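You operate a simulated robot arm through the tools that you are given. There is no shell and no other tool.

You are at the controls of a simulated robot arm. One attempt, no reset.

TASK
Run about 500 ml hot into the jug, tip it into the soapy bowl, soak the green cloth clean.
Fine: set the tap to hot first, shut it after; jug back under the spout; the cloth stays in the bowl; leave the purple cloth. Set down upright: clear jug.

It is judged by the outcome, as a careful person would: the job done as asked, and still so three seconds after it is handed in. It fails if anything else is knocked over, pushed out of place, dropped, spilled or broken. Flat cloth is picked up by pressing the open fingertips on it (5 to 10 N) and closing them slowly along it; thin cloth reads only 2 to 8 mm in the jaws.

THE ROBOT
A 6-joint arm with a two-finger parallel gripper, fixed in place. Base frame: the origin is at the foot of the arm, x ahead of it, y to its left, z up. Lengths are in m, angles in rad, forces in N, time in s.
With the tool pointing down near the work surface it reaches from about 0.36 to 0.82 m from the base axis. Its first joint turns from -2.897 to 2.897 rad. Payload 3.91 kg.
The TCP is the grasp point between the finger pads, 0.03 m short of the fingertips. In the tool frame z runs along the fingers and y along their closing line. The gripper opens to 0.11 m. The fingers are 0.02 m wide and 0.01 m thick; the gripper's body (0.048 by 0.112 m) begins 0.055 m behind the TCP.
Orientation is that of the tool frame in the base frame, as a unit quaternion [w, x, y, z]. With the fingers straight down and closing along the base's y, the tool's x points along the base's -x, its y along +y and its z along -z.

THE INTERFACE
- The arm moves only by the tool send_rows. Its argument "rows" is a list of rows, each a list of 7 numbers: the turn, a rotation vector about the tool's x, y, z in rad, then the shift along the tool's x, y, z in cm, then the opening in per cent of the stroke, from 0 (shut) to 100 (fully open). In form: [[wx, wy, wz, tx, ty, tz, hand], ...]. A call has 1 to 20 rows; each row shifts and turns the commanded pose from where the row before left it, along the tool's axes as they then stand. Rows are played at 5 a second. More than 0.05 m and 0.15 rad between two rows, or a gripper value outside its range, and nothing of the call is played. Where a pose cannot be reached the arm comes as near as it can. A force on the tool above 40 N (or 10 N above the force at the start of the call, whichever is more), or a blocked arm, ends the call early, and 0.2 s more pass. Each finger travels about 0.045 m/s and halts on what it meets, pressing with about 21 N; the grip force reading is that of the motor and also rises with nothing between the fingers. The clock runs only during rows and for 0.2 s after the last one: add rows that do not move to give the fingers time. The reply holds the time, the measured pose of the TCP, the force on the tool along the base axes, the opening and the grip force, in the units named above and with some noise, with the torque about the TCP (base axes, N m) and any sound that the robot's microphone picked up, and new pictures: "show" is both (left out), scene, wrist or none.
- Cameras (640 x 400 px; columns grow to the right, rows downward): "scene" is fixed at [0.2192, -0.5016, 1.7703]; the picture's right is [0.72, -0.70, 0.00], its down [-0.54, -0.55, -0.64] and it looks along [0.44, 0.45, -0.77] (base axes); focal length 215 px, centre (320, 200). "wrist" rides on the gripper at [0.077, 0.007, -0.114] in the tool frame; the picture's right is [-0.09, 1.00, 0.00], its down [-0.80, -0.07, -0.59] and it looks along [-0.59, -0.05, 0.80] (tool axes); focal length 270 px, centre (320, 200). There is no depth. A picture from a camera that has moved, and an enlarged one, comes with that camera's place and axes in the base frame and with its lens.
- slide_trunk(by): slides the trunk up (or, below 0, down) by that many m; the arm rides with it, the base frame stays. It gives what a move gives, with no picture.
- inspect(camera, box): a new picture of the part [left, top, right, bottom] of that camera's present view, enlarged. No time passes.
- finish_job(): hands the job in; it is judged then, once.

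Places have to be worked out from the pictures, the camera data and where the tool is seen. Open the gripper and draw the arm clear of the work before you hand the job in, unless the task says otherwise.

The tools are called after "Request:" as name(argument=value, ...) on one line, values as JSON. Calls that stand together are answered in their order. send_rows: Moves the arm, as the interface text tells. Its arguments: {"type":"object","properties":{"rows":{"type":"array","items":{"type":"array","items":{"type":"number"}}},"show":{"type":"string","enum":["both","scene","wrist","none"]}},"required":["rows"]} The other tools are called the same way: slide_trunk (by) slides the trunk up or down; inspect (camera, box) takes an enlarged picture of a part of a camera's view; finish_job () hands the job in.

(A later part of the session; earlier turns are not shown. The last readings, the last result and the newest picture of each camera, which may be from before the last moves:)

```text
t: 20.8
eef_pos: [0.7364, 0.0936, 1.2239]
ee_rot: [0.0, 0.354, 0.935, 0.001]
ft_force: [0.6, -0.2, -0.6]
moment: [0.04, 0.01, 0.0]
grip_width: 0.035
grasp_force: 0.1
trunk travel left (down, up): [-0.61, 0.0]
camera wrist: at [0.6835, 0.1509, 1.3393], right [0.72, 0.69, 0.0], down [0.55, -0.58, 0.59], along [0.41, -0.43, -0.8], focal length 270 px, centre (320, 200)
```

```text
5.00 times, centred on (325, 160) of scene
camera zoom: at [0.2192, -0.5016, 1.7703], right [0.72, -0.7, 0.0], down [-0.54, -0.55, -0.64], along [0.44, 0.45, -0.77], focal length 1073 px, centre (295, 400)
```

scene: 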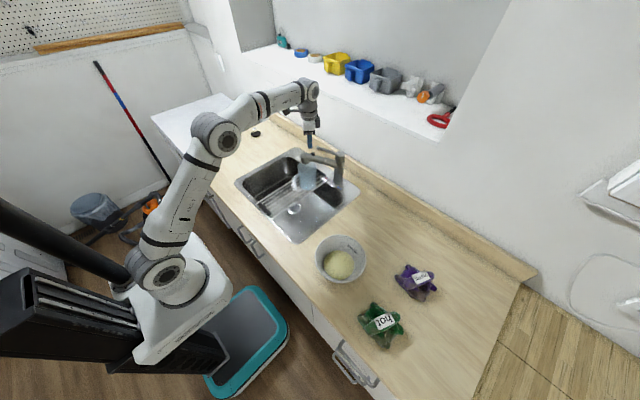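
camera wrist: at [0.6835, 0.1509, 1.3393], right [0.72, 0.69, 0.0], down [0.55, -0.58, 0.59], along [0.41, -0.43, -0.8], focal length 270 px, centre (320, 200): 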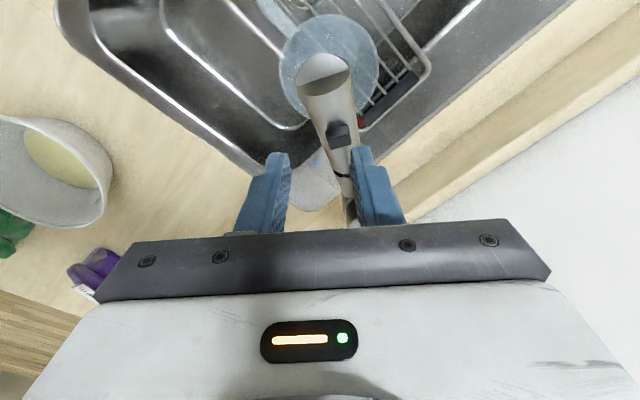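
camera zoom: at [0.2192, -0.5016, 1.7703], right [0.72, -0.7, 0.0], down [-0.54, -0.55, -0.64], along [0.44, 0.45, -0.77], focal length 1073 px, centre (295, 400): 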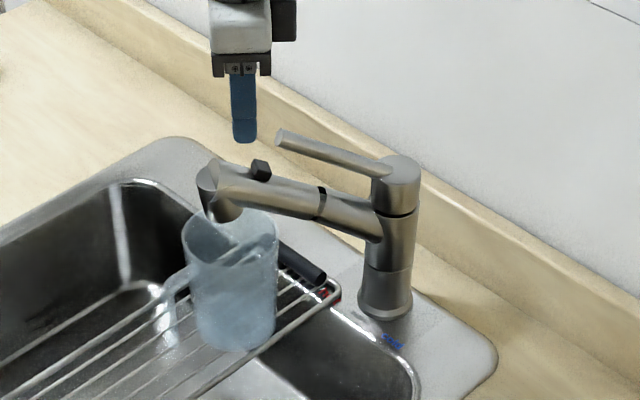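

The lever rests at hot, shut, and the fingers are clear; the spout was nudged only a few mm and still sits over the jug. I re-approach with the tool leaned 20° so the wrist stays within reach, first to a point 5 cm short of the lever.

Request:
send_rows(rows=[[0, -0.117, 0, 0, 0, 0, 32], [0, -0.116, 0, 0, 0, 0, 32], [0, -0.116, 0, 0, 0, 0, 32], [0, 0, 0, -0.85, 2.05, 1.1, 32], [0, 0, 0, -0.82, 2.06, 1.09, 32], [0, 0, 0, 0, 0, 0, 32]], show="both")

Request:
inspect(camera="wrist", box=[220, 0, 440, 235])

```text
t: 22.2
eef_pos: [0.7817, 0.1092, 1.2108]
ee_rot: [0.163, 0.348, 0.921, -0.061]
ft_force: [-0.7, -0.6, -0.1]
moment: [0.02, -0.03, 0.0]
grip_width: 0.035
grasp_force: 0.0
trunk travel left (down, up): [-0.61, 0.0]
camera wrist: at [0.702, 0.1897, 1.2925], right [0.72, 0.69, 0.03], down [0.36, -0.42, 0.83], along [0.59, -0.59, -0.55], focal length 270 px, centre (320, 200)
```

scene: 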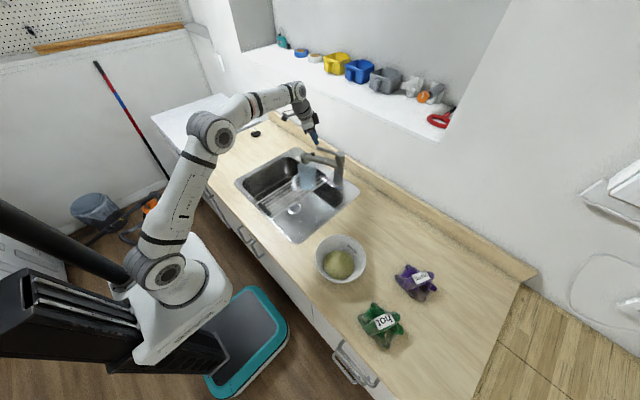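
wrist: 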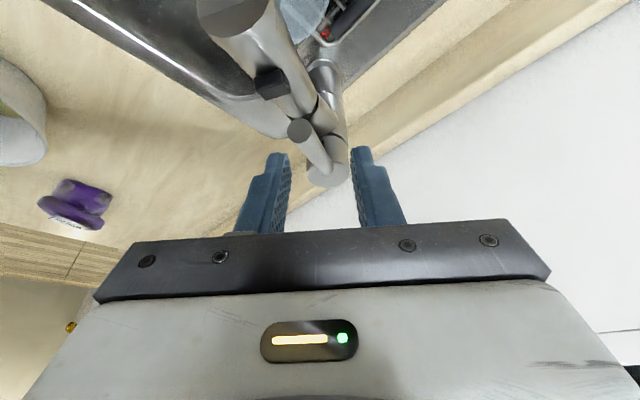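

```text
1.70 times, centred on (330, 118) of wrist
camera zoom: at [0.702, 0.1897, 1.2925], right [0.72, 0.69, 0.03], down [0.36, -0.42, 0.83], along [0.59, -0.59, -0.55], focal length 460 px, centre (303, 340)
```

zoom: 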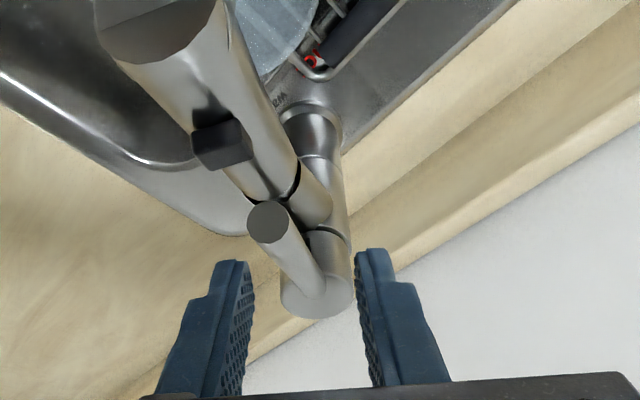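

The lever now reads about 36° toward hot (it got dragged back ~5°). I centre the fork on it and descend, and will push it back to the hot stop before lifting.

Request:
send_rows(rows=[[0, 0, -0.09, 0, -0.9, 0, 32], [0, 0, 0, 0, 0, 2.5, 32], [0, 0, 0, 0, 0, 2.3, 32], [0, 0, 0, 0, 0, 0, 32]], show="both")

Request:
inspect(camera="wrist", box=[220, 0, 440, 235])

Request:
inspect(camera="scene", box=[280, 120, 370, 200])

```text
t: 23.2
eef_pos: [0.7882, 0.092, 1.1645]
ee_rot: [0.161, 0.306, 0.936, -0.068]
ft_force: [0.3, -0.4, -0.1]
moment: [-0.01, 0.02, -0.02]
grip_width: 0.0349
grasp_force: 0.0
trunk travel left (down, up): [-0.61, 0.0]
camera wrist: at [0.704, 0.1672, 1.2466], right [0.66, 0.75, 0.0], down [0.41, -0.36, 0.83], along [0.63, -0.55, -0.55], focal length 270 px, centre (320, 200)
```

scene: 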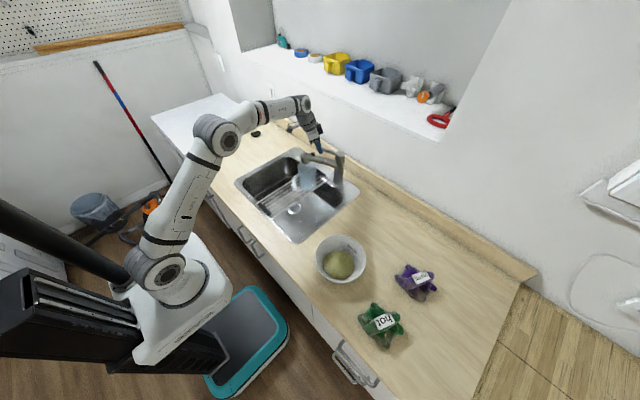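
wrist: 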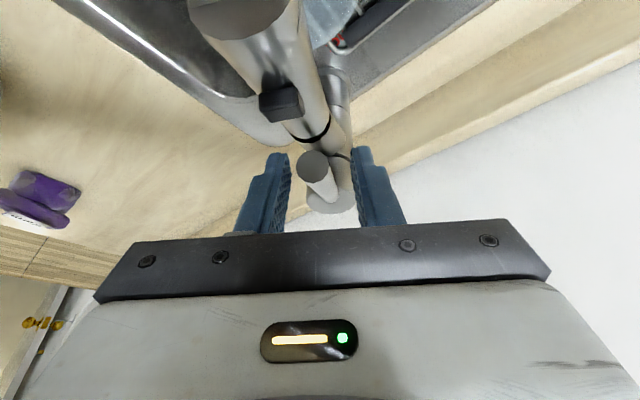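

```text
1.70 times, centred on (330, 118) of wrist
camera zoom: at [0.704, 0.1672, 1.2466], right [0.66, 0.75, 0.0], down [0.41, -0.36, 0.83], along [0.63, -0.55, -0.55], focal length 460 px, centre (303, 340)
```

zoom: 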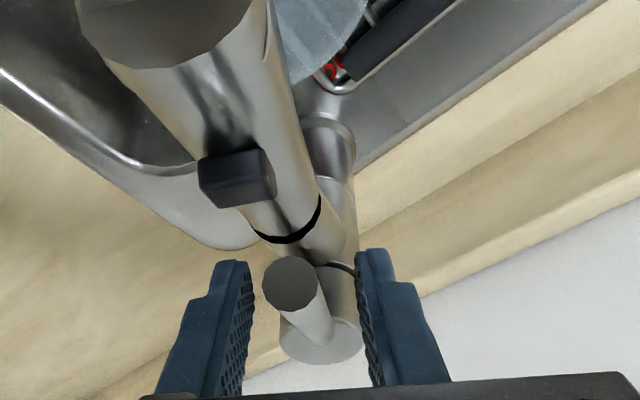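

```text
5.00 times, centred on (325, 160) of scene
camera zoom: at [0.2192, -0.5016, 1.7703], right [0.72, -0.7, 0.0], down [-0.54, -0.55, -0.64], along [0.44, 0.45, -0.77], focal length 1073 px, centre (295, 400)
```

zoom: 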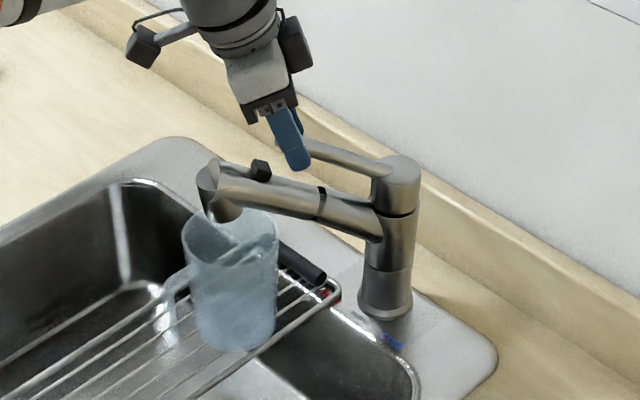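

The fork straddles the lever near its tip with no contact. I push it sideways in small steps back to the hot stop.

Request:
send_rows(rows=[[0, 0, 0.03, 0, 0.5, 0, 32], [0, 0, 0.03, 0, 0.5, 0, 32], [0, 0, 0.03, 0, 0.4, 0, 32], [0, 0, 0, 0, 0, 0, 32]], show="wrist")

```text
t: 24.2
eef_pos: [0.7962, 0.1022, 1.164]
ee_rot: [0.163, 0.349, 0.921, -0.061]
ft_force: [1.3, -0.9, -0.8]
moment: [0.01, -0.01, 0.01]
grip_width: 0.0352
grasp_force: 0.1
trunk travel left (down, up): [-0.61, 0.0]
camera wrist: at [0.7173, 0.1837, 1.2463], right [0.72, 0.69, 0.03], down [0.36, -0.42, 0.83], along [0.59, -0.59, -0.55], focal length 270 px, centre (320, 200)
```

wrist: 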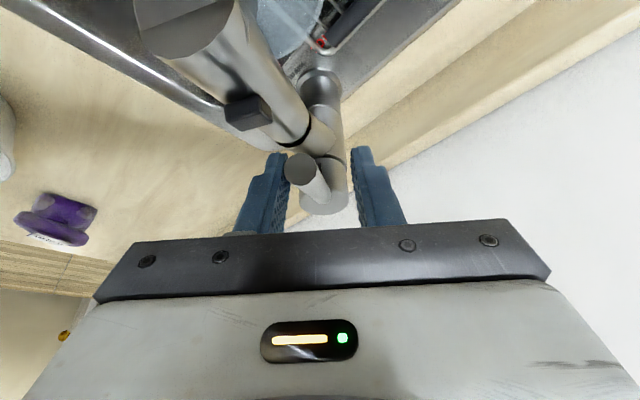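

Request:
send_rows(rows=[[0, 0, 0.02, 0, 0.4, 0, 32], [0, 0, 0.02, 0, 0.3, 0, 32], [0, 0, 0, 0, 0, 0, 32]], show="wrist")

```text
t: 25.0
eef_pos: [0.8008, 0.1063, 1.164]
ee_rot: [0.164, 0.367, 0.914, -0.058]
ft_force: [-6.3, -7.9, -1.4]
moment: [-0.02, 0.1, 0.11]
grip_width: 0.0395
grasp_force: 4.5
trunk travel left (down, up): [-0.61, 0.0]
camera wrist: at [0.7234, 0.1894, 1.2469], right [0.75, 0.66, 0.04], down [0.34, -0.44, 0.83], along [0.57, -0.61, -0.55], focal length 270 px, centre (320, 200)
```

wrist: 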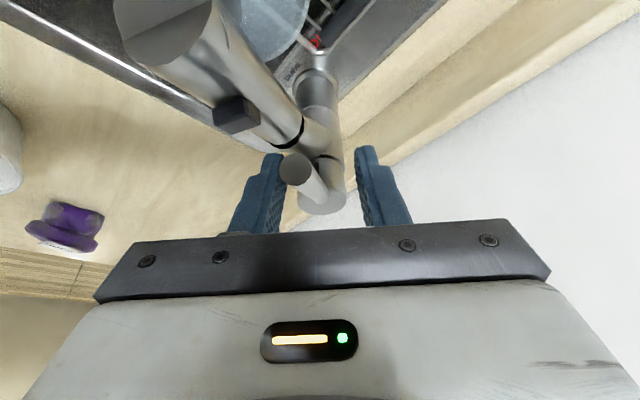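

About 10 N shows the lever is at the hot stop again. I centre the fork on it and close to pinch it there.

Request:
send_rows(rows=[[0, 0, 0, 0, -0.9, 0, 32], [0, 0, 0, 0, 0, 0, 32], [0, 0, 0, 0, 0, 0, 10], [0, 0, 0, 0, 0, 0, 10], [0, 0, 0, 0, 0, 0, 10]], show="wrist")

```text
t: 26.2
eef_pos: [0.7936, 0.0994, 1.1645]
ee_rot: [0.164, 0.367, 0.914, -0.057]
ft_force: [-13.0, -12.0, -3.7]
moment: [0.57, 0.12, 0.94]
grip_width: 0.0176
grasp_force: 44.8
trunk travel left (down, up): [-0.61, 0.0]
camera wrist: at [0.7163, 0.182, 1.2471], right [0.75, 0.66, 0.04], down [0.34, -0.44, 0.83], along [0.57, -0.61, -0.55], focal length 270 px, centre (320, 200)
```

wrist: 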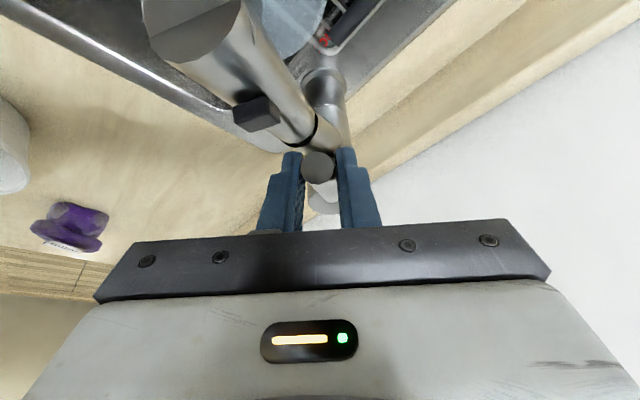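

The rod is pinched at the hot stop with about 18 N side load. I relax that slightly and lift the lever along its arc in small steps.

Request:
send_rows(rows=[[0, 0, 0, 0, -0.2, 0, 10], [0, 0, 0, -0.38, 0, -0.4, 10], [0, 0, 0, -0.38, 0, -0.4, 10], [0, 0, 0, 0, 0, 0, 10]], show="both")

Request:
inspect(camera="scene", box=[280, 120, 370, 200])

```text
t: 27.2
eef_pos: [0.7963, 0.0967, 1.1736]
ee_rot: [0.163, 0.367, 0.914, -0.058]
ft_force: [-8.7, -6.7, -13.3]
moment: [1.37, 0.69, 1.24]
grip_width: 0.0176
grasp_force: 44.7
trunk travel left (down, up): [-0.61, 0.0]
camera wrist: at [0.7199, 0.1788, 1.2561], right [0.75, 0.66, 0.04], down [0.34, -0.44, 0.83], along [0.57, -0.61, -0.55], focal length 270 px, centre (320, 200)
```

scene: 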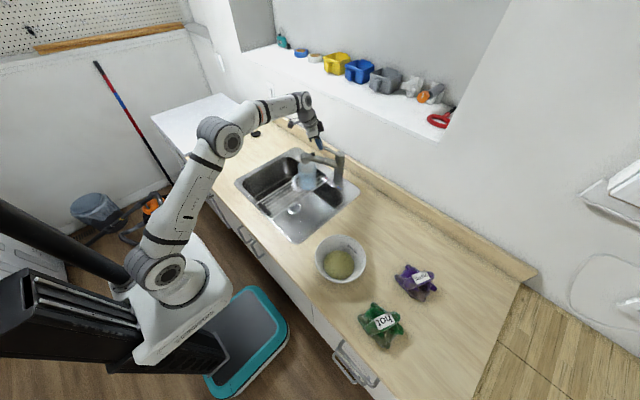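
wrist: 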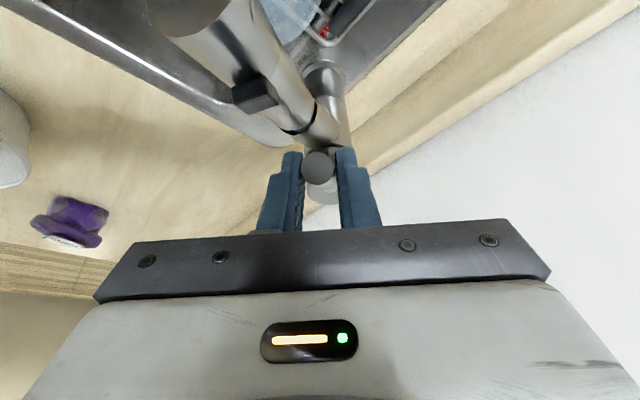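

```text
5.00 times, centred on (325, 160) of scene
camera zoom: at [0.2192, -0.5016, 1.7703], right [0.72, -0.7, 0.0], down [-0.54, -0.55, -0.64], along [0.44, 0.45, -0.77], focal length 1073 px, centre (295, 400)
```

zoom: 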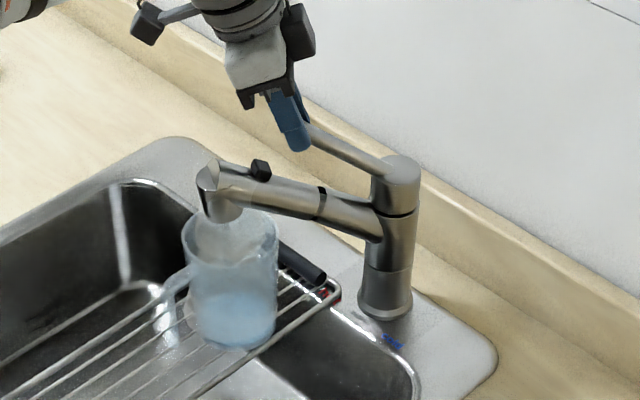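

Water has started running into the jug. I zoom on the stream and level right away (no time passes).

Request:
inspect(camera="scene", box=[300, 150, 345, 195])

Request:
inspect(camera="wrist", box=[140, 0, 360, 120])

```text
8.89 times, centred on (322, 172) of scene
camera zoom: at [0.2192, -0.5016, 1.7703], right [0.72, -0.7, 0.0], down [-0.54, -0.55, -0.64], along [0.44, 0.45, -0.77], focal length 1908 px, centre (298, 444)
```

zoom: 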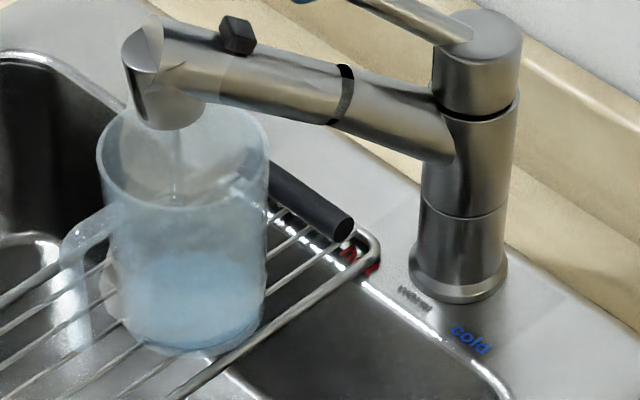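

```text
2.91 times, centred on (250, 60) of wrist
camera zoom: at [0.7199, 0.1788, 1.2561], right [0.75, 0.66, 0.04], down [0.34, -0.44, 0.83], along [0.57, -0.61, -0.55], focal length 786 px, centre (524, 607)
```

zoom: 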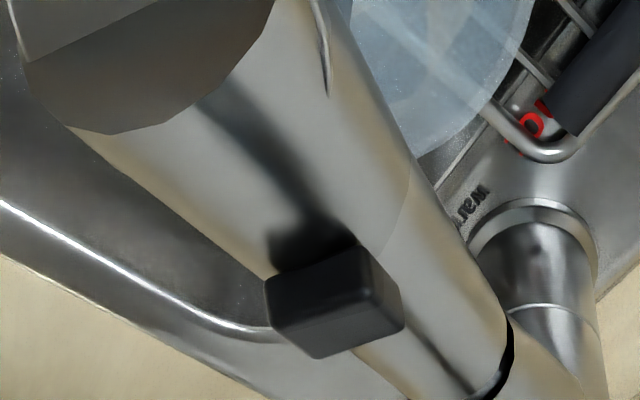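

A thin stream with some steam is falling into the jug's centre. I wait a short moment while holding the lever and watch the level.

Request:
send_rows(rows=[[0, 0, 0, 0, 0, 0, 10]], show="none")

Request:
inspect(camera="scene", box=[300, 150, 345, 195])

```text
t: 27.6
eef_pos: [0.7975, 0.0966, 1.1744]
ee_rot: [0.164, 0.367, 0.914, -0.058]
ft_force: [-8.8, -6.7, -13.9]
moment: [1.37, 0.66, 1.24]
grip_width: 0.0175
grasp_force: 45.1
trunk travel left (down, up): [-0.61, 0.0]
```

```text
8.89 times, centred on (322, 172) of scene
camera zoom: at [0.2192, -0.5016, 1.7703], right [0.72, -0.7, 0.0], down [-0.54, -0.55, -0.64], along [0.44, 0.45, -0.77], focal length 1908 px, centre (298, 444)
```

zoom: 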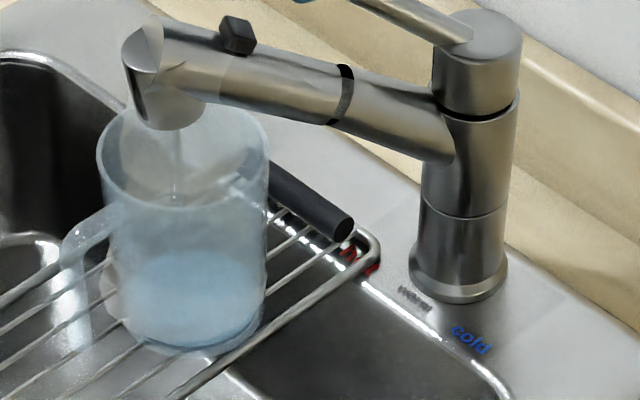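

Request:
send_rows(rows=[[0, 0, 0, 0, 0, 0, 10], [0, 0, 0, 0, 0, 0, 10], [0, 0, 0, 0, 0, 0, 10], [0, 0, 0, 0, 0, 0, 10]], show="none")

Request:
inspect(camera="scene", box=[300, 150, 345, 195])

```text
t: 28.6
eef_pos: [0.7974, 0.0952, 1.1738]
ee_rot: [0.164, 0.367, 0.914, -0.059]
ft_force: [-7.0, -7.0, -11.7]
moment: [1.19, 0.41, 1.25]
grip_width: 0.0177
grasp_force: 44.9
trunk travel left (down, up): [-0.61, 0.0]
```

```text
8.89 times, centred on (322, 172) of scene
camera zoom: at [0.2192, -0.5016, 1.7703], right [0.72, -0.7, 0.0], down [-0.54, -0.55, -0.64], along [0.44, 0.45, -0.77], focal length 1908 px, centre (298, 444)
```

zoom: 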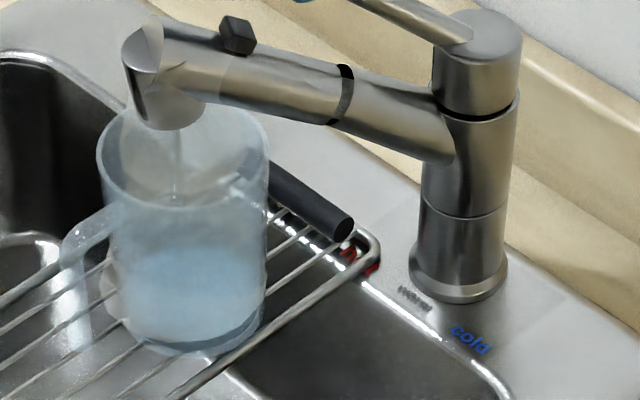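

Request:
inspect(camera="scene", box=[305, 158, 333, 192])

```text
11.76 times, centred on (319, 175) of scene
camera zoom: at [0.2192, -0.5016, 1.7703], right [0.72, -0.7, 0.0], down [-0.54, -0.55, -0.64], along [0.44, 0.45, -0.77], focal length 2525 px, centre (332, 494)
```

zoom: 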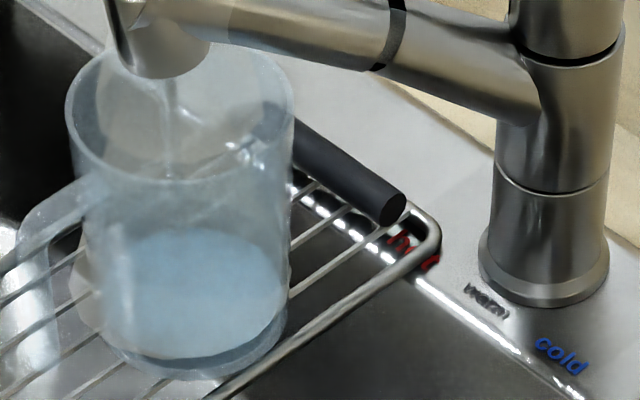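

In the enlarged view the water surface is clear: its front edge is about 1 cm above the jug floor (~60 ml). By projection, 500 ml should bring that edge to row ≈230 in this zoom; I let it run for about 3 s and re-measure.

Request:
send_rows(rows=[[0, 0, 0, 0, 0, 0, 10], [0, 0, 0, 0, 0, 0, 10], [0, 0, 0, 0, 0, 0, 10], [0, 0, 0, 0, 0, 0, 10], [0, 0, 0, 0, 0, 0, 10], [0, 0, 0, 0, 0, 0, 10], [0, 0, 0, 0, 0, 0, 10], [0, 0, 0, 0, 0, 0, 10], [0, 0, 0, 0, 0, 0, 10], [0, 0, 0, 0, 0, 0, 10], [0, 0, 0, 0, 0, 0, 10], [0, 0, 0, 0, 0, 0, 10], [0, 0, 0, 0, 0, 0, 10], [0, 0, 0, 0, 0, 0, 10]], show="none")

Request:
inspect(camera="scene", box=[305, 158, 333, 192])

```text
t: 31.6
eef_pos: [0.797, 0.0965, 1.1744]
ee_rot: [0.164, 0.367, 0.914, -0.057]
ft_force: [0.0, -9.5, -1.9]
moment: [0.44, -0.57, 1.19]
grip_width: 0.0175
grasp_force: 44.9
trunk travel left (down, up): [-0.61, 0.0]
```

```text
11.76 times, centred on (319, 175) of scene
camera zoom: at [0.2192, -0.5016, 1.7703], right [0.72, -0.7, 0.0], down [-0.54, -0.55, -0.64], along [0.44, 0.45, -0.77], focal length 2525 px, centre (332, 494)
```

zoom: 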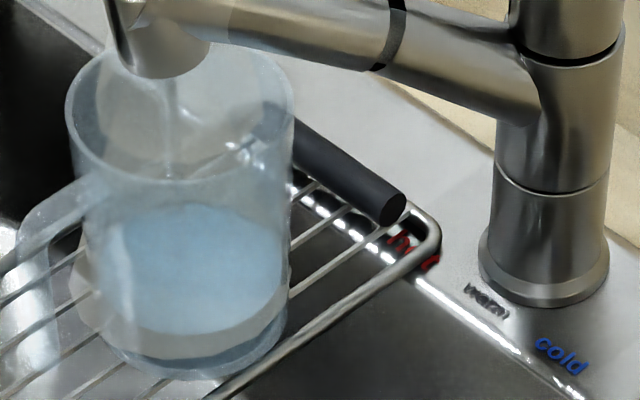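

The edge rose from row 358 to 333 in 3 s, i.e. roughly 29 ml/s with ~140 ml in the jug. I let it run another ~4 s.

Request:
send_rows(rows=[[0, 0, 0, 0, 0, 0, 10], [0, 0, 0, 0, 0, 0, 10], [0, 0, 0, 0, 0, 0, 10], [0, 0, 0, 0, 0, 0, 10], [0, 0, 0, 0, 0, 0, 10], [0, 0, 0, 0, 0, 0, 10], [0, 0, 0, 0, 0, 0, 10], [0, 0, 0, 0, 0, 0, 10], [0, 0, 0, 0, 0, 0, 10], [0, 0, 0, 0, 0, 0, 10], [0, 0, 0, 0, 0, 0, 10], [0, 0, 0, 0, 0, 0, 10], [0, 0, 0, 0, 0, 0, 10], [0, 0, 0, 0, 0, 0, 10], [0, 0, 0, 0, 0, 0, 10], [0, 0, 0, 0, 0, 0, 10], [0, 0, 0, 0, 0, 0, 10], [0, 0, 0, 0, 0, 0, 10], [0, 0, 0, 0, 0, 0, 10]], show="none")

Request:
inspect(camera="scene", box=[305, 158, 333, 192])

```text
t: 35.6
eef_pos: [0.7963, 0.0961, 1.174]
ee_rot: [0.163, 0.367, 0.914, -0.058]
ft_force: [2.6, -9.0, 0.7]
moment: [0.19, -0.97, 1.14]
grip_width: 0.0177
grasp_force: 45.5
trunk travel left (down, up): [-0.61, 0.0]
```

```text
11.76 times, centred on (319, 175) of scene
camera zoom: at [0.2192, -0.5016, 1.7703], right [0.72, -0.7, 0.0], down [-0.54, -0.55, -0.64], along [0.44, 0.45, -0.77], focal length 2525 px, centre (332, 494)
```

zoom: 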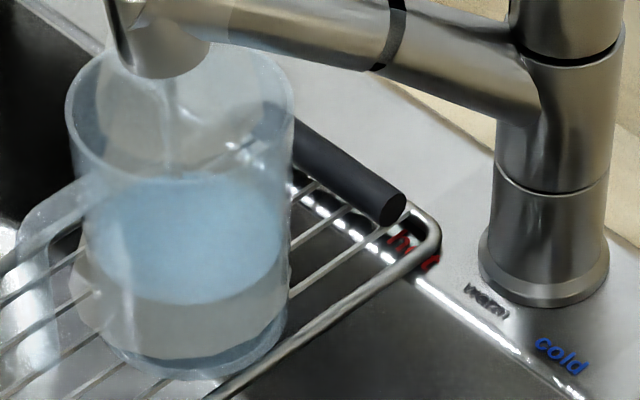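

The edge is at row ≈303, about 245 ml. I run another ~5 s in two steps and re-measure.

Request:
send_rows(rows=[[0, 0, 0, 0, 0, 0, 10], [0, 0, 0, 0, 0, 0, 10], [0, 0, 0, 0, 0, 0, 10], [0, 0, 0, 0, 0, 0, 10], [0, 0, 0, 0, 0, 0, 10], [0, 0, 0, 0, 0, 0, 10], [0, 0, 0, 0, 0, 0, 10], [0, 0, 0, 0, 0, 0, 10], [0, 0, 0, 0, 0, 0, 10], [0, 0, 0, 0, 0, 0, 10], [0, 0, 0, 0, 0, 0, 10], [0, 0, 0, 0, 0, 0, 10], [0, 0, 0, 0, 0, 0, 10], [0, 0, 0, 0, 0, 0, 10], [0, 0, 0, 0, 0, 0, 10], [0, 0, 0, 0, 0, 0, 10], [0, 0, 0, 0, 0, 0, 10], [0, 0, 0, 0, 0, 0, 10], [0, 0, 0, 0, 0, 0, 10], [0, 0, 0, 0, 0, 0, 10]], show="none")

Request:
inspect(camera="scene", box=[305, 158, 333, 192])

```text
t: 39.8
eef_pos: [0.7964, 0.097, 1.1738]
ee_rot: [0.164, 0.367, 0.914, -0.057]
ft_force: [-0.4, -7.1, -2.1]
moment: [0.49, -0.53, 1.16]
grip_width: 0.0179
grasp_force: 45.5
trunk travel left (down, up): [-0.61, 0.0]
```

```text
11.76 times, centred on (319, 175) of scene
camera zoom: at [0.2192, -0.5016, 1.7703], right [0.72, -0.7, 0.0], down [-0.54, -0.55, -0.64], along [0.44, 0.45, -0.77], focal length 2525 px, centre (332, 494)
```

zoom: 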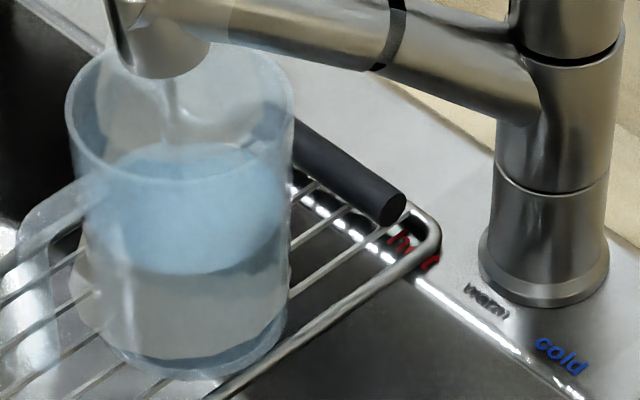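

The edge is at row ≈272 (~360 ml, ~26 ml/s). I run 4 s more, then shut.

Request:
send_rows(rows=[[0, 0, 0, 0, 0, 0, 10], [0, 0, 0, 0, 0, 0, 10], [0, 0, 0, 0, 0, 0, 10], [0, 0, 0, 0, 0, 0, 10], [0, 0, 0, 0, 0, 0, 10], [0, 0, 0, 0, 0, 0, 10], [0, 0, 0, 0, 0, 0, 10], [0, 0, 0, 0, 0, 0, 10], [0, 0, 0, 0, 0, 0, 10], [0, 0, 0, 0, 0, 0, 10], [0, 0, 0, 0, 0, 0, 10], [0, 0, 0, 0, 0, 0, 10], [0, 0, 0, 0, 0, 0, 10], [0, 0, 0, 0, 0, 0, 10], [0, 0, 0, 0, 0, 0, 10], [0, 0, 0, 0, 0, 0, 10], [0, 0, 0, 0, 0, 0, 10], [0, 0, 0, 0, 0, 0, 10], [0, 0, 0, 0, 0, 0, 10]], show="none")

Request:
inspect(camera="scene", box=[305, 158, 333, 192])

```text
t: 43.8
eef_pos: [0.7965, 0.0957, 1.1752]
ee_rot: [0.164, 0.366, 0.914, -0.058]
ft_force: [-1.3, -6.1, -2.7]
moment: [0.59, -0.46, 1.19]
grip_width: 0.0176
grasp_force: 44.5
trunk travel left (down, up): [-0.61, 0.0]
```

```text
11.76 times, centred on (319, 175) of scene
camera zoom: at [0.2192, -0.5016, 1.7703], right [0.72, -0.7, 0.0], down [-0.54, -0.55, -0.64], along [0.44, 0.45, -0.77], focal length 2525 px, centre (332, 494)
```

zoom: 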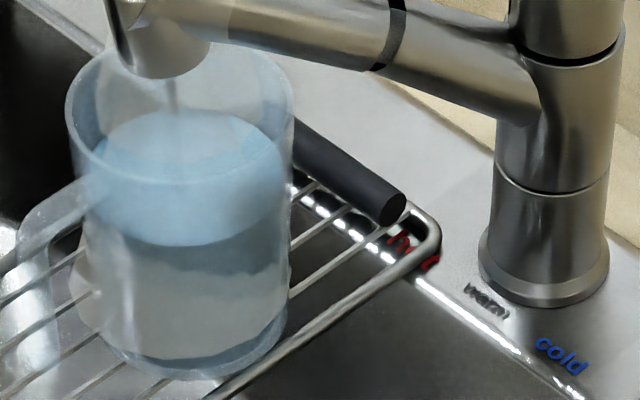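

The edge is at row ≈243 (~460 ml). I let it run a fraction longer and then lower the lever back down its arc to shut it.

Request:
send_rows(rows=[[0, 0, 0, 0, 0, 0, 10], [0, 0, 0, 0, 0, 0, 10], [0, 0, 0, 0.38, 0, 0.4, 10], [0, 0, 0, 0.38, 0, 0.4, 10], [0, 0, 0, 0.08, 0, 0.1, 10], [0, 0, 0, 0, 0, 0, 10]], show="both")

Request:
inspect(camera="scene", box=[305, 158, 333, 192])

```text
t: 45.2
eef_pos: [0.7919, 0.1008, 1.1658]
ee_rot: [0.165, 0.367, 0.914, -0.057]
ft_force: [2.2, -5.4, 10.7]
moment: [-0.5, -1.51, 1.08]
grip_width: 0.0174
grasp_force: 44.6
trunk travel left (down, up): [-0.61, 0.0]
camera wrist: at [0.7149, 0.1823, 1.2472], right [0.75, 0.66, 0.05], down [0.34, -0.44, 0.83], along [0.57, -0.6, -0.55], focal length 270 px, centre (320, 200)
```

scene: 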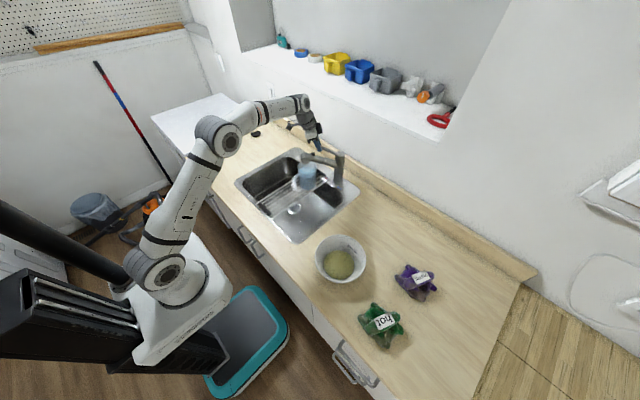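
wrist: 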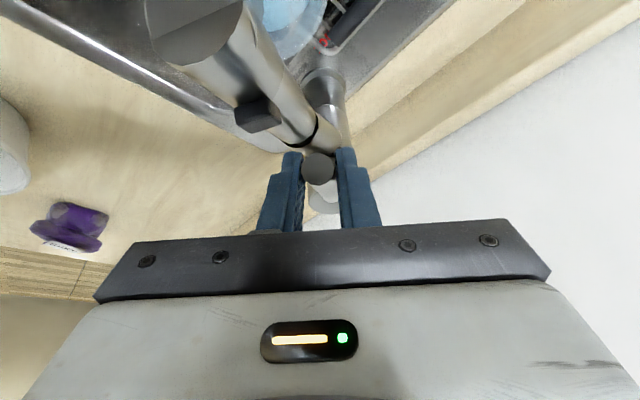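

```text
11.76 times, centred on (319, 175) of scene
camera zoom: at [0.2192, -0.5016, 1.7703], right [0.72, -0.7, 0.0], down [-0.54, -0.55, -0.64], along [0.44, 0.45, -0.77], focal length 2525 px, centre (332, 494)
```

zoom: 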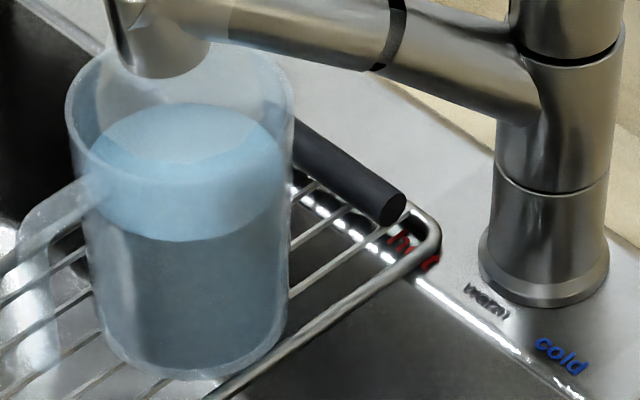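

The stream has stopped and the level reads about 480 ml. I release the lever and back the fork straight off along its axis, then check the tap stays shut.

Request:
send_rows(rows=[[0, 0, 0, 0, 0, 0, 32], [0, 0, 0, 0, 0, 0, 32], [0, 0, 0, 0, 0, -2.5, 32], [0, 0, 0, 0, 0, -3, 32], [0, 0, 0, 0, 0, 0, 32]], show="both")

Request:
inspect(camera="scene", box=[290, 140, 350, 195])

```text
t: 46.4
eef_pos: [0.7791, 0.1142, 1.2161]
ee_rot: [0.164, 0.367, 0.914, -0.058]
ft_force: [-0.8, -0.3, 0.2]
moment: [0.02, 0.02, -0.02]
grip_width: 0.0351
grasp_force: 0.1
trunk travel left (down, up): [-0.61, 0.0]
camera wrist: at [0.7027, 0.1963, 1.2973], right [0.75, 0.66, 0.04], down [0.34, -0.44, 0.83], along [0.57, -0.61, -0.55], focal length 270 px, centre (320, 200)
```

scene: 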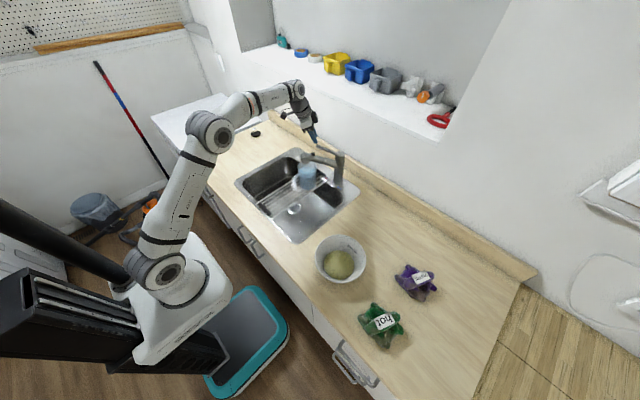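
wrist: 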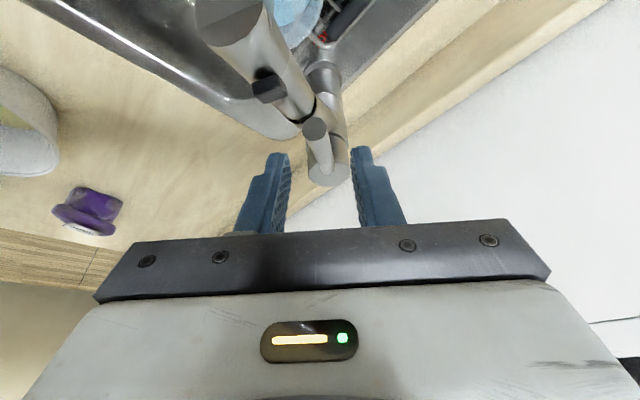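

```text
7.27 times, centred on (320, 168) of scene
camera zoom: at [0.2192, -0.5016, 1.7703], right [0.72, -0.7, 0.0], down [-0.54, -0.55, -0.64], along [0.44, 0.45, -0.77], focal length 1561 px, centre (320, 436)
```

zoom: 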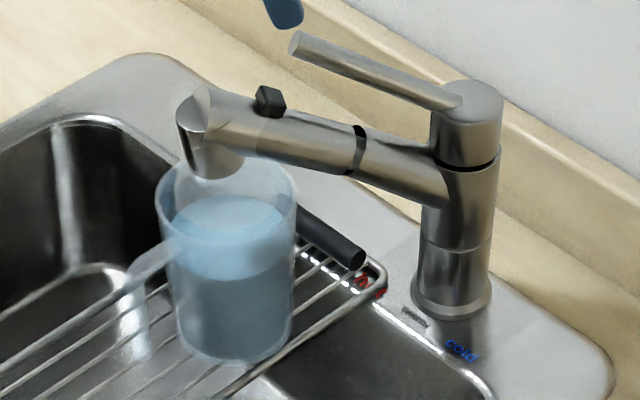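

The tap is shut and the jug stands under the spout. I back the arm away from the tap toward the robot and return the tool to pointing straight down to look at the jug's handle.

Request:
send_rows(rows=[[0, 0, 0, 2.45, -2.75, -1.74, 32], [0, 0, 0, 2.45, -2.75, -1.74, 32], [0, 0, 0, 2.45, -2.75, -1.74, 32], [0, 0, 0, 2.45, -2.75, -1.74, 32], [0, 0, 0, 2.45, -2.75, -1.74, 40], [0, 0.117, 0, 0, 0, 0, 40], [0, 0.116, 0, 0, 0, 0, 40], [0, 0.116, 0, 0, 0, 0, 40], [0, 0, -0.127, 0, 0, 0, 40], [0, 0, -0.127, 0, 0, 0, 40], [0, 0, -0.127, 0, 0, 0, 40], [0, 0, -0.127, 0, 0, 0, 40], [0, 0, -0.127, 0, 0, 0, 40], [0, 0, -0.127, 0, 0, 0, 40], [0, 0, 0, 0, 0, 0, 40]], show="both")

Request:
inspect(camera="wrist", box=[250, 60, 430, 220])

```text
t: 49.6
eef_pos: [0.5781, 0.1135, 1.253]
ee_rot: [0.005, -0.002, 1.0, 0.006]
ft_force: [0.5, -0.1, 0.2]
moment: [-0.01, -0.01, 0.0]
grip_width: 0.0442
grasp_force: 0.0
trunk travel left (down, up): [-0.61, 0.0]
camera wrist: at [0.5004, 0.1199, 1.3672], right [0.08, 1.0, 0.01], down [0.79, -0.07, 0.6], along [0.6, -0.04, -0.8], focal length 270 px, centre (320, 200)
```

scene: 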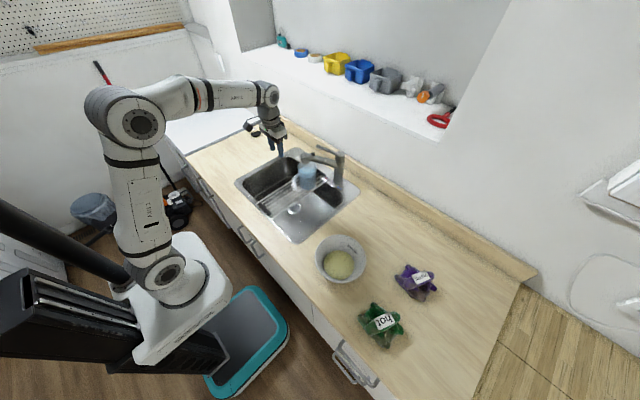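
wrist: 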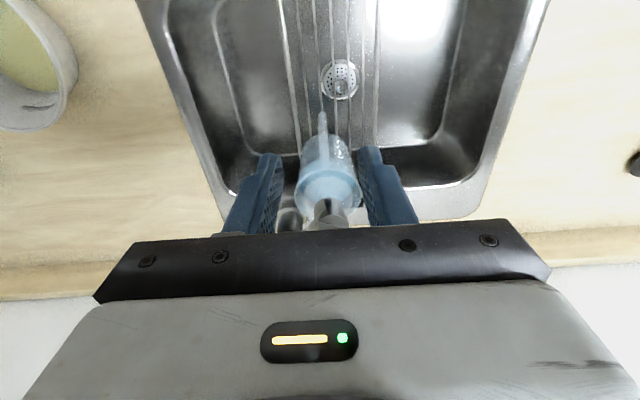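

```text
2.50 times, centred on (340, 140) of wrist
camera zoom: at [0.5004, 0.1199, 1.3672], right [0.08, 1.0, 0.01], down [0.79, -0.07, 0.6], along [0.6, -0.04, -0.8], focal length 676 px, centre (270, 350)
```

zoom: 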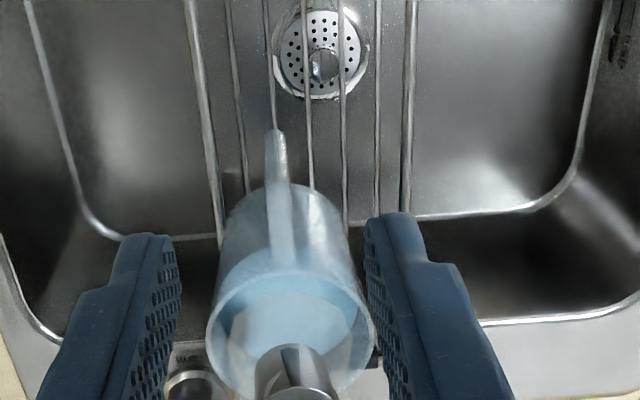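

The handle lies in the plane y≈0.116, pointing toward the robot. I zoom the scene camera on it to work out its profile before gripping.

Request:
inspect(camera="scene", box=[292, 158, 322, 192])

Request:
inspect(camera="wrist", box=[300, 100, 370, 170])

```text
11.76 times, centred on (307, 175) of scene
camera zoom: at [0.2192, -0.5016, 1.7703], right [0.72, -0.7, 0.0], down [-0.54, -0.55, -0.64], along [0.44, 0.45, -0.77], focal length 2525 px, centre (473, 494)
```

zoom: 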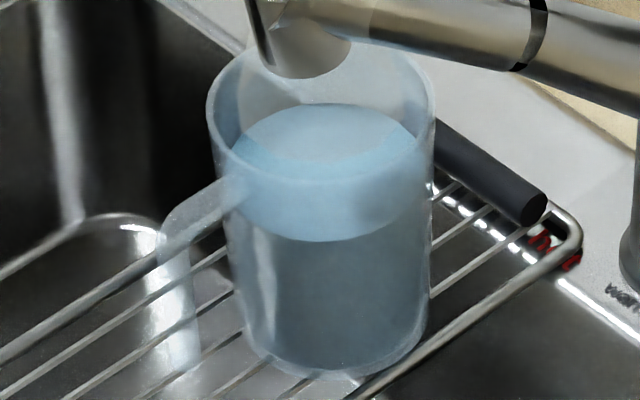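

```text
5.71 times, centred on (335, 135) of wrist
camera zoom: at [0.5004, 0.1199, 1.3672], right [0.08, 1.0, 0.01], down [0.79, -0.07, 0.6], along [0.6, -0.04, -0.8], focal length 1544 px, centre (234, 571)
```

zoom: 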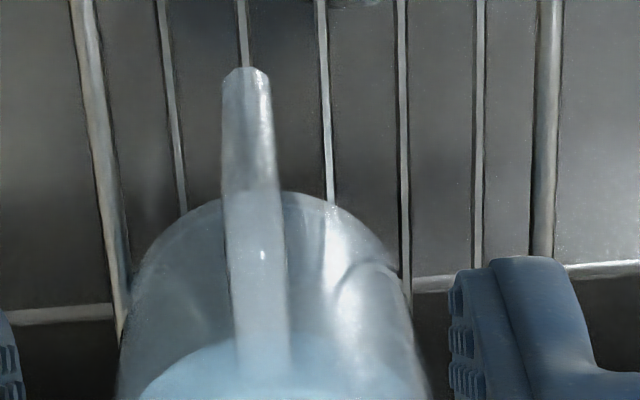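

The handle is a ~12 mm wide bar: top bar at z≈1.04, vertical bar at x≈0.644 from z≈0.963 to 1.047. I tilt the tool 10° forward and come to a point 10 cm above the grip, with the fingers 44 mm apart.

Request:
send_rows(rows=[[0, -0.0875, 0, 0, 0, 0, 40], [0, -0.0875, 0, 0, 0, 0, 40], [0, 0, 0, -0.82, 0.06, 3.85, 40], [0, 0, 0, -0.82, 0.06, 3.85, 40], [0, 0, 0, -0.82, 0.06, 3.85, 40], [0, 0, 0, -0.82, 0.06, 3.85, 40], [0, 0, 0, 0, 0, 0, 40], [0, 0, 0, 0, 0, 0, 40]], show="both")

Request:
inspect(camera="wrist", box=[220, 60, 430, 240])

Request:
inspect(camera="scene", box=[280, 130, 350, 200])

```text
t: 51.4
eef_pos: [0.639, 0.1175, 1.108]
ee_rot: [0.092, 0.001, 0.996, 0.005]
ft_force: [-0.3, 0.2, -0.3]
moment: [-0.02, 0.02, -0.05]
grip_width: 0.0438
grasp_force: 0.1
trunk travel left (down, up): [-0.61, 0.0]
camera wrist: at [0.5433, 0.1232, 1.2066], right [0.08, 1.0, 0.03], down [0.68, -0.08, 0.73], along [0.73, -0.04, -0.68], focal length 270 px, centre (320, 200)
```

scene: 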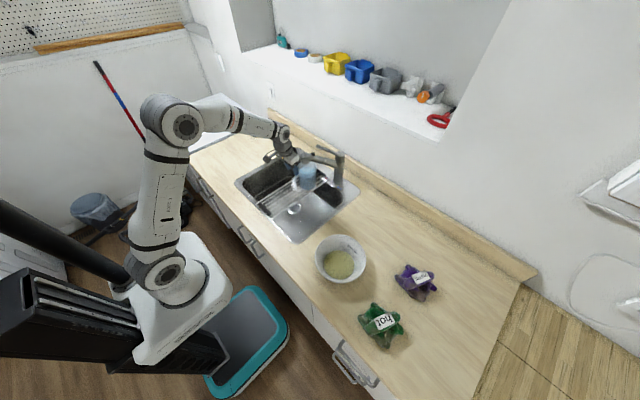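
wrist: 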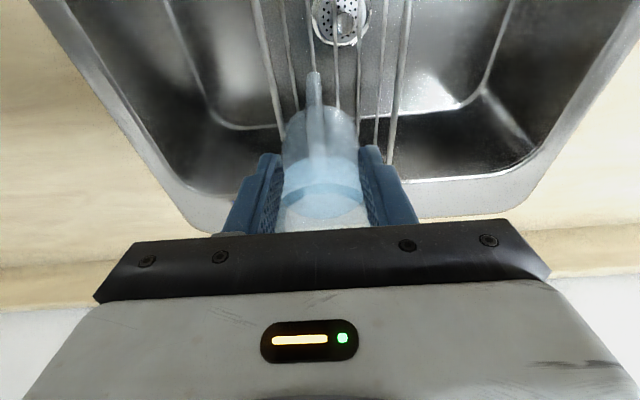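

```text
2.22 times, centred on (325, 150) of wrist
camera zoom: at [0.5433, 0.1232, 1.2066], right [0.08, 1.0, 0.03], down [0.68, -0.08, 0.73], along [0.73, -0.04, -0.68], focal length 601 px, centre (309, 311)
```

zoom: 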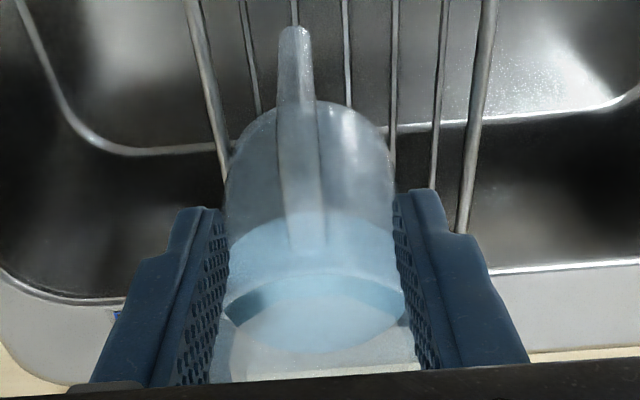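

```text
5.71 times, centred on (315, 165) of scene
camera zoom: at [0.2192, -0.5016, 1.7703], right [0.72, -0.7, 0.0], down [-0.54, -0.55, -0.64], along [0.44, 0.45, -0.77], focal length 1226 px, centre (349, 400)
```

zoom: 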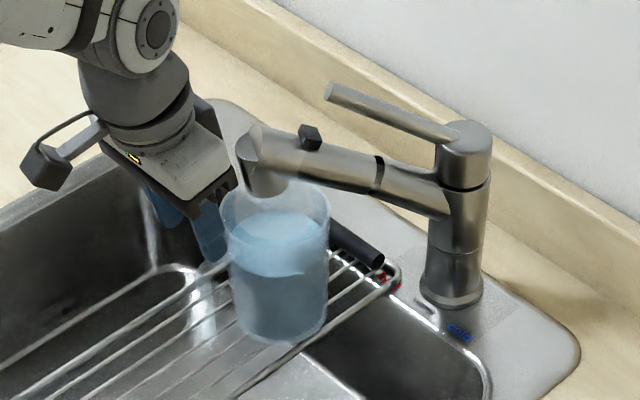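

The handle is centred between the fingers (y≈0.118) and the gripper body stays ~3 cm short of the spout. I descend 10 cm along the tool axis onto the handle.

Request:
send_rows(rows=[[0, 0, 0, 0, 0, 2.5, 40], [0, 0, 0, 0, 0, 2.5, 40], [0, 0, 0, 0, 0, 2.5, 40], [0, 0, 0, 0, 0, 2.5, 40], [0, 0, 0, 0, 0, 0, 40], [0, 0, 0, 0, 0, 0, 40]], show="both")

Request:
inspect(camera="wrist", box=[220, 60, 430, 240])

Request:
inspect(camera="scene", box=[280, 130, 350, 200])

```text
t: 52.8
eef_pos: [0.6588, 0.1166, 1.0091]
ee_rot: [0.093, 0.0, 0.996, 0.005]
ft_force: [0.5, -0.6, -0.2]
moment: [-0.03, 0.0, -0.02]
grip_width: 0.0441
grasp_force: 0.2
trunk travel left (down, up): [-0.61, 0.0]
camera wrist: at [0.5622, 0.125, 1.1077], right [0.08, 1.0, 0.03], down [0.68, -0.08, 0.73], along [0.73, -0.04, -0.68], focal length 270 px, centre (320, 200)
```

scene: 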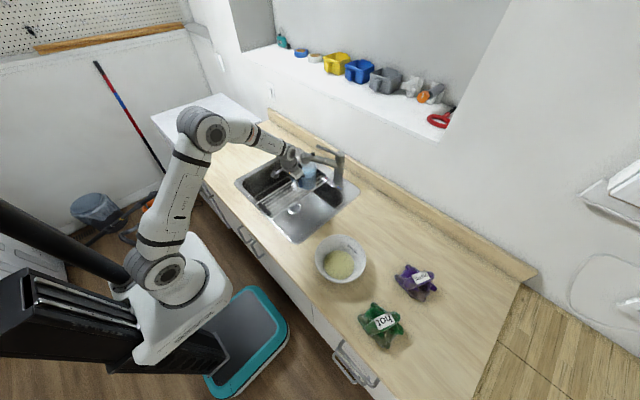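
wrist: 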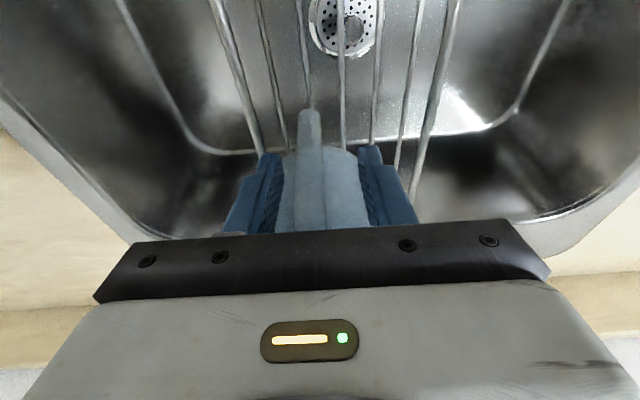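

```text
2.22 times, centred on (325, 150) of wrist
camera zoom: at [0.5622, 0.125, 1.1077], right [0.08, 1.0, 0.03], down [0.68, -0.08, 0.73], along [0.73, -0.04, -0.68], focal length 601 px, centre (309, 311)
```

zoom: 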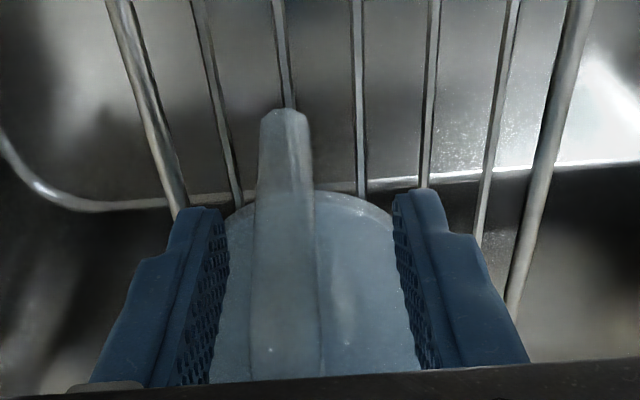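

```text
5.71 times, centred on (315, 165) of scene
camera zoom: at [0.2192, -0.5016, 1.7703], right [0.72, -0.7, 0.0], down [-0.54, -0.55, -0.64], along [0.44, 0.45, -0.77], focal length 1226 px, centre (349, 400)
```

zoom: 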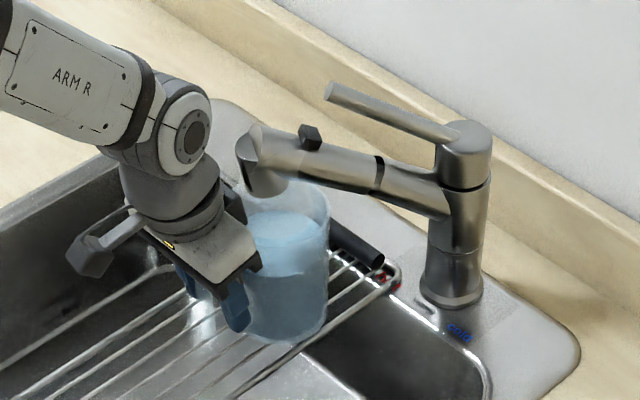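

The handle sits about 3 mm to the -y side of the fork's centre. I shift over by 3 mm and close on it.

Request:
send_rows(rows=[[0, 0, 0, 0, -0.3, 0, 40], [0, 0, 0, 0, 0, 0, 25], [0, 0, 0, 0, 0, 0, 14], [0, 0, 0, 0, 0, 0, 5], [0, 0, 0, 0, 0, 0, 3], [0, 0, 0, 0, 0, 0, 3], [0, 0, 0, 0, 0, 0, 3]], show="both")

Request:
inspect(camera="wrist", box=[220, 60, 430, 240])

```text
t: 54.4
eef_pos: [0.6593, 0.1149, 1.0093]
ee_rot: [0.093, 0.0, 0.996, 0.005]
ft_force: [0.3, -0.1, 0.7]
moment: [-0.05, -0.04, -0.02]
grip_width: 0.0135
grasp_force: 21.2
trunk travel left (down, up): [-0.61, 0.0]
camera wrist: at [0.5619, 0.1221, 1.1079], right [0.08, 1.0, 0.03], down [0.68, -0.08, 0.73], along [0.73, -0.04, -0.68], focal length 270 px, centre (320, 200)
```

scene: 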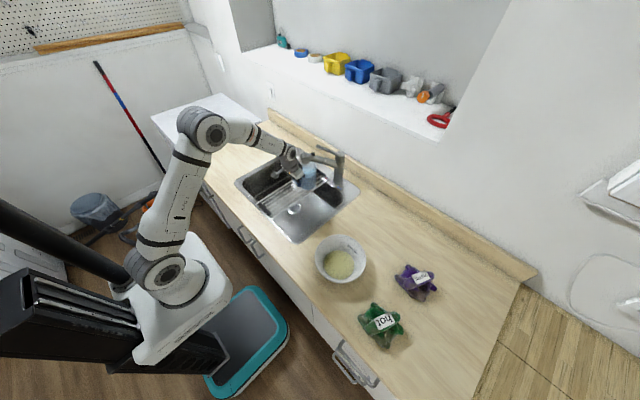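
wrist: 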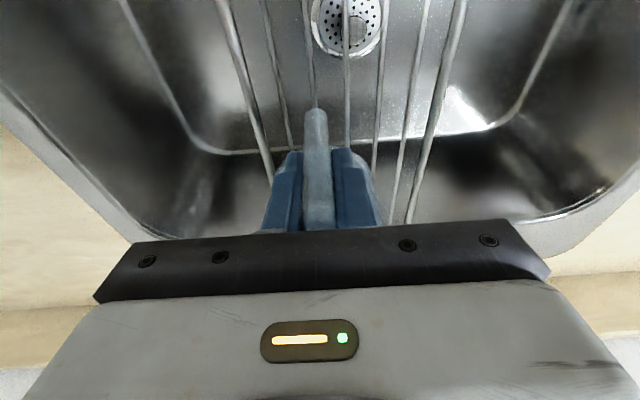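

```text
2.22 times, centred on (325, 150) of wrist
camera zoom: at [0.5619, 0.1221, 1.1079], right [0.08, 1.0, 0.03], down [0.68, -0.08, 0.73], along [0.73, -0.04, -0.68], focal length 601 px, centre (309, 311)
```

zoom: 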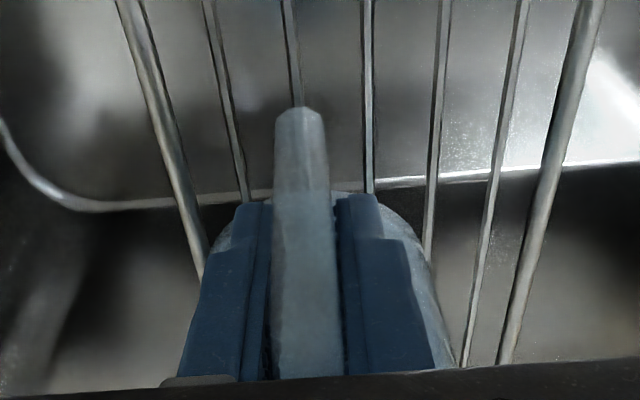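

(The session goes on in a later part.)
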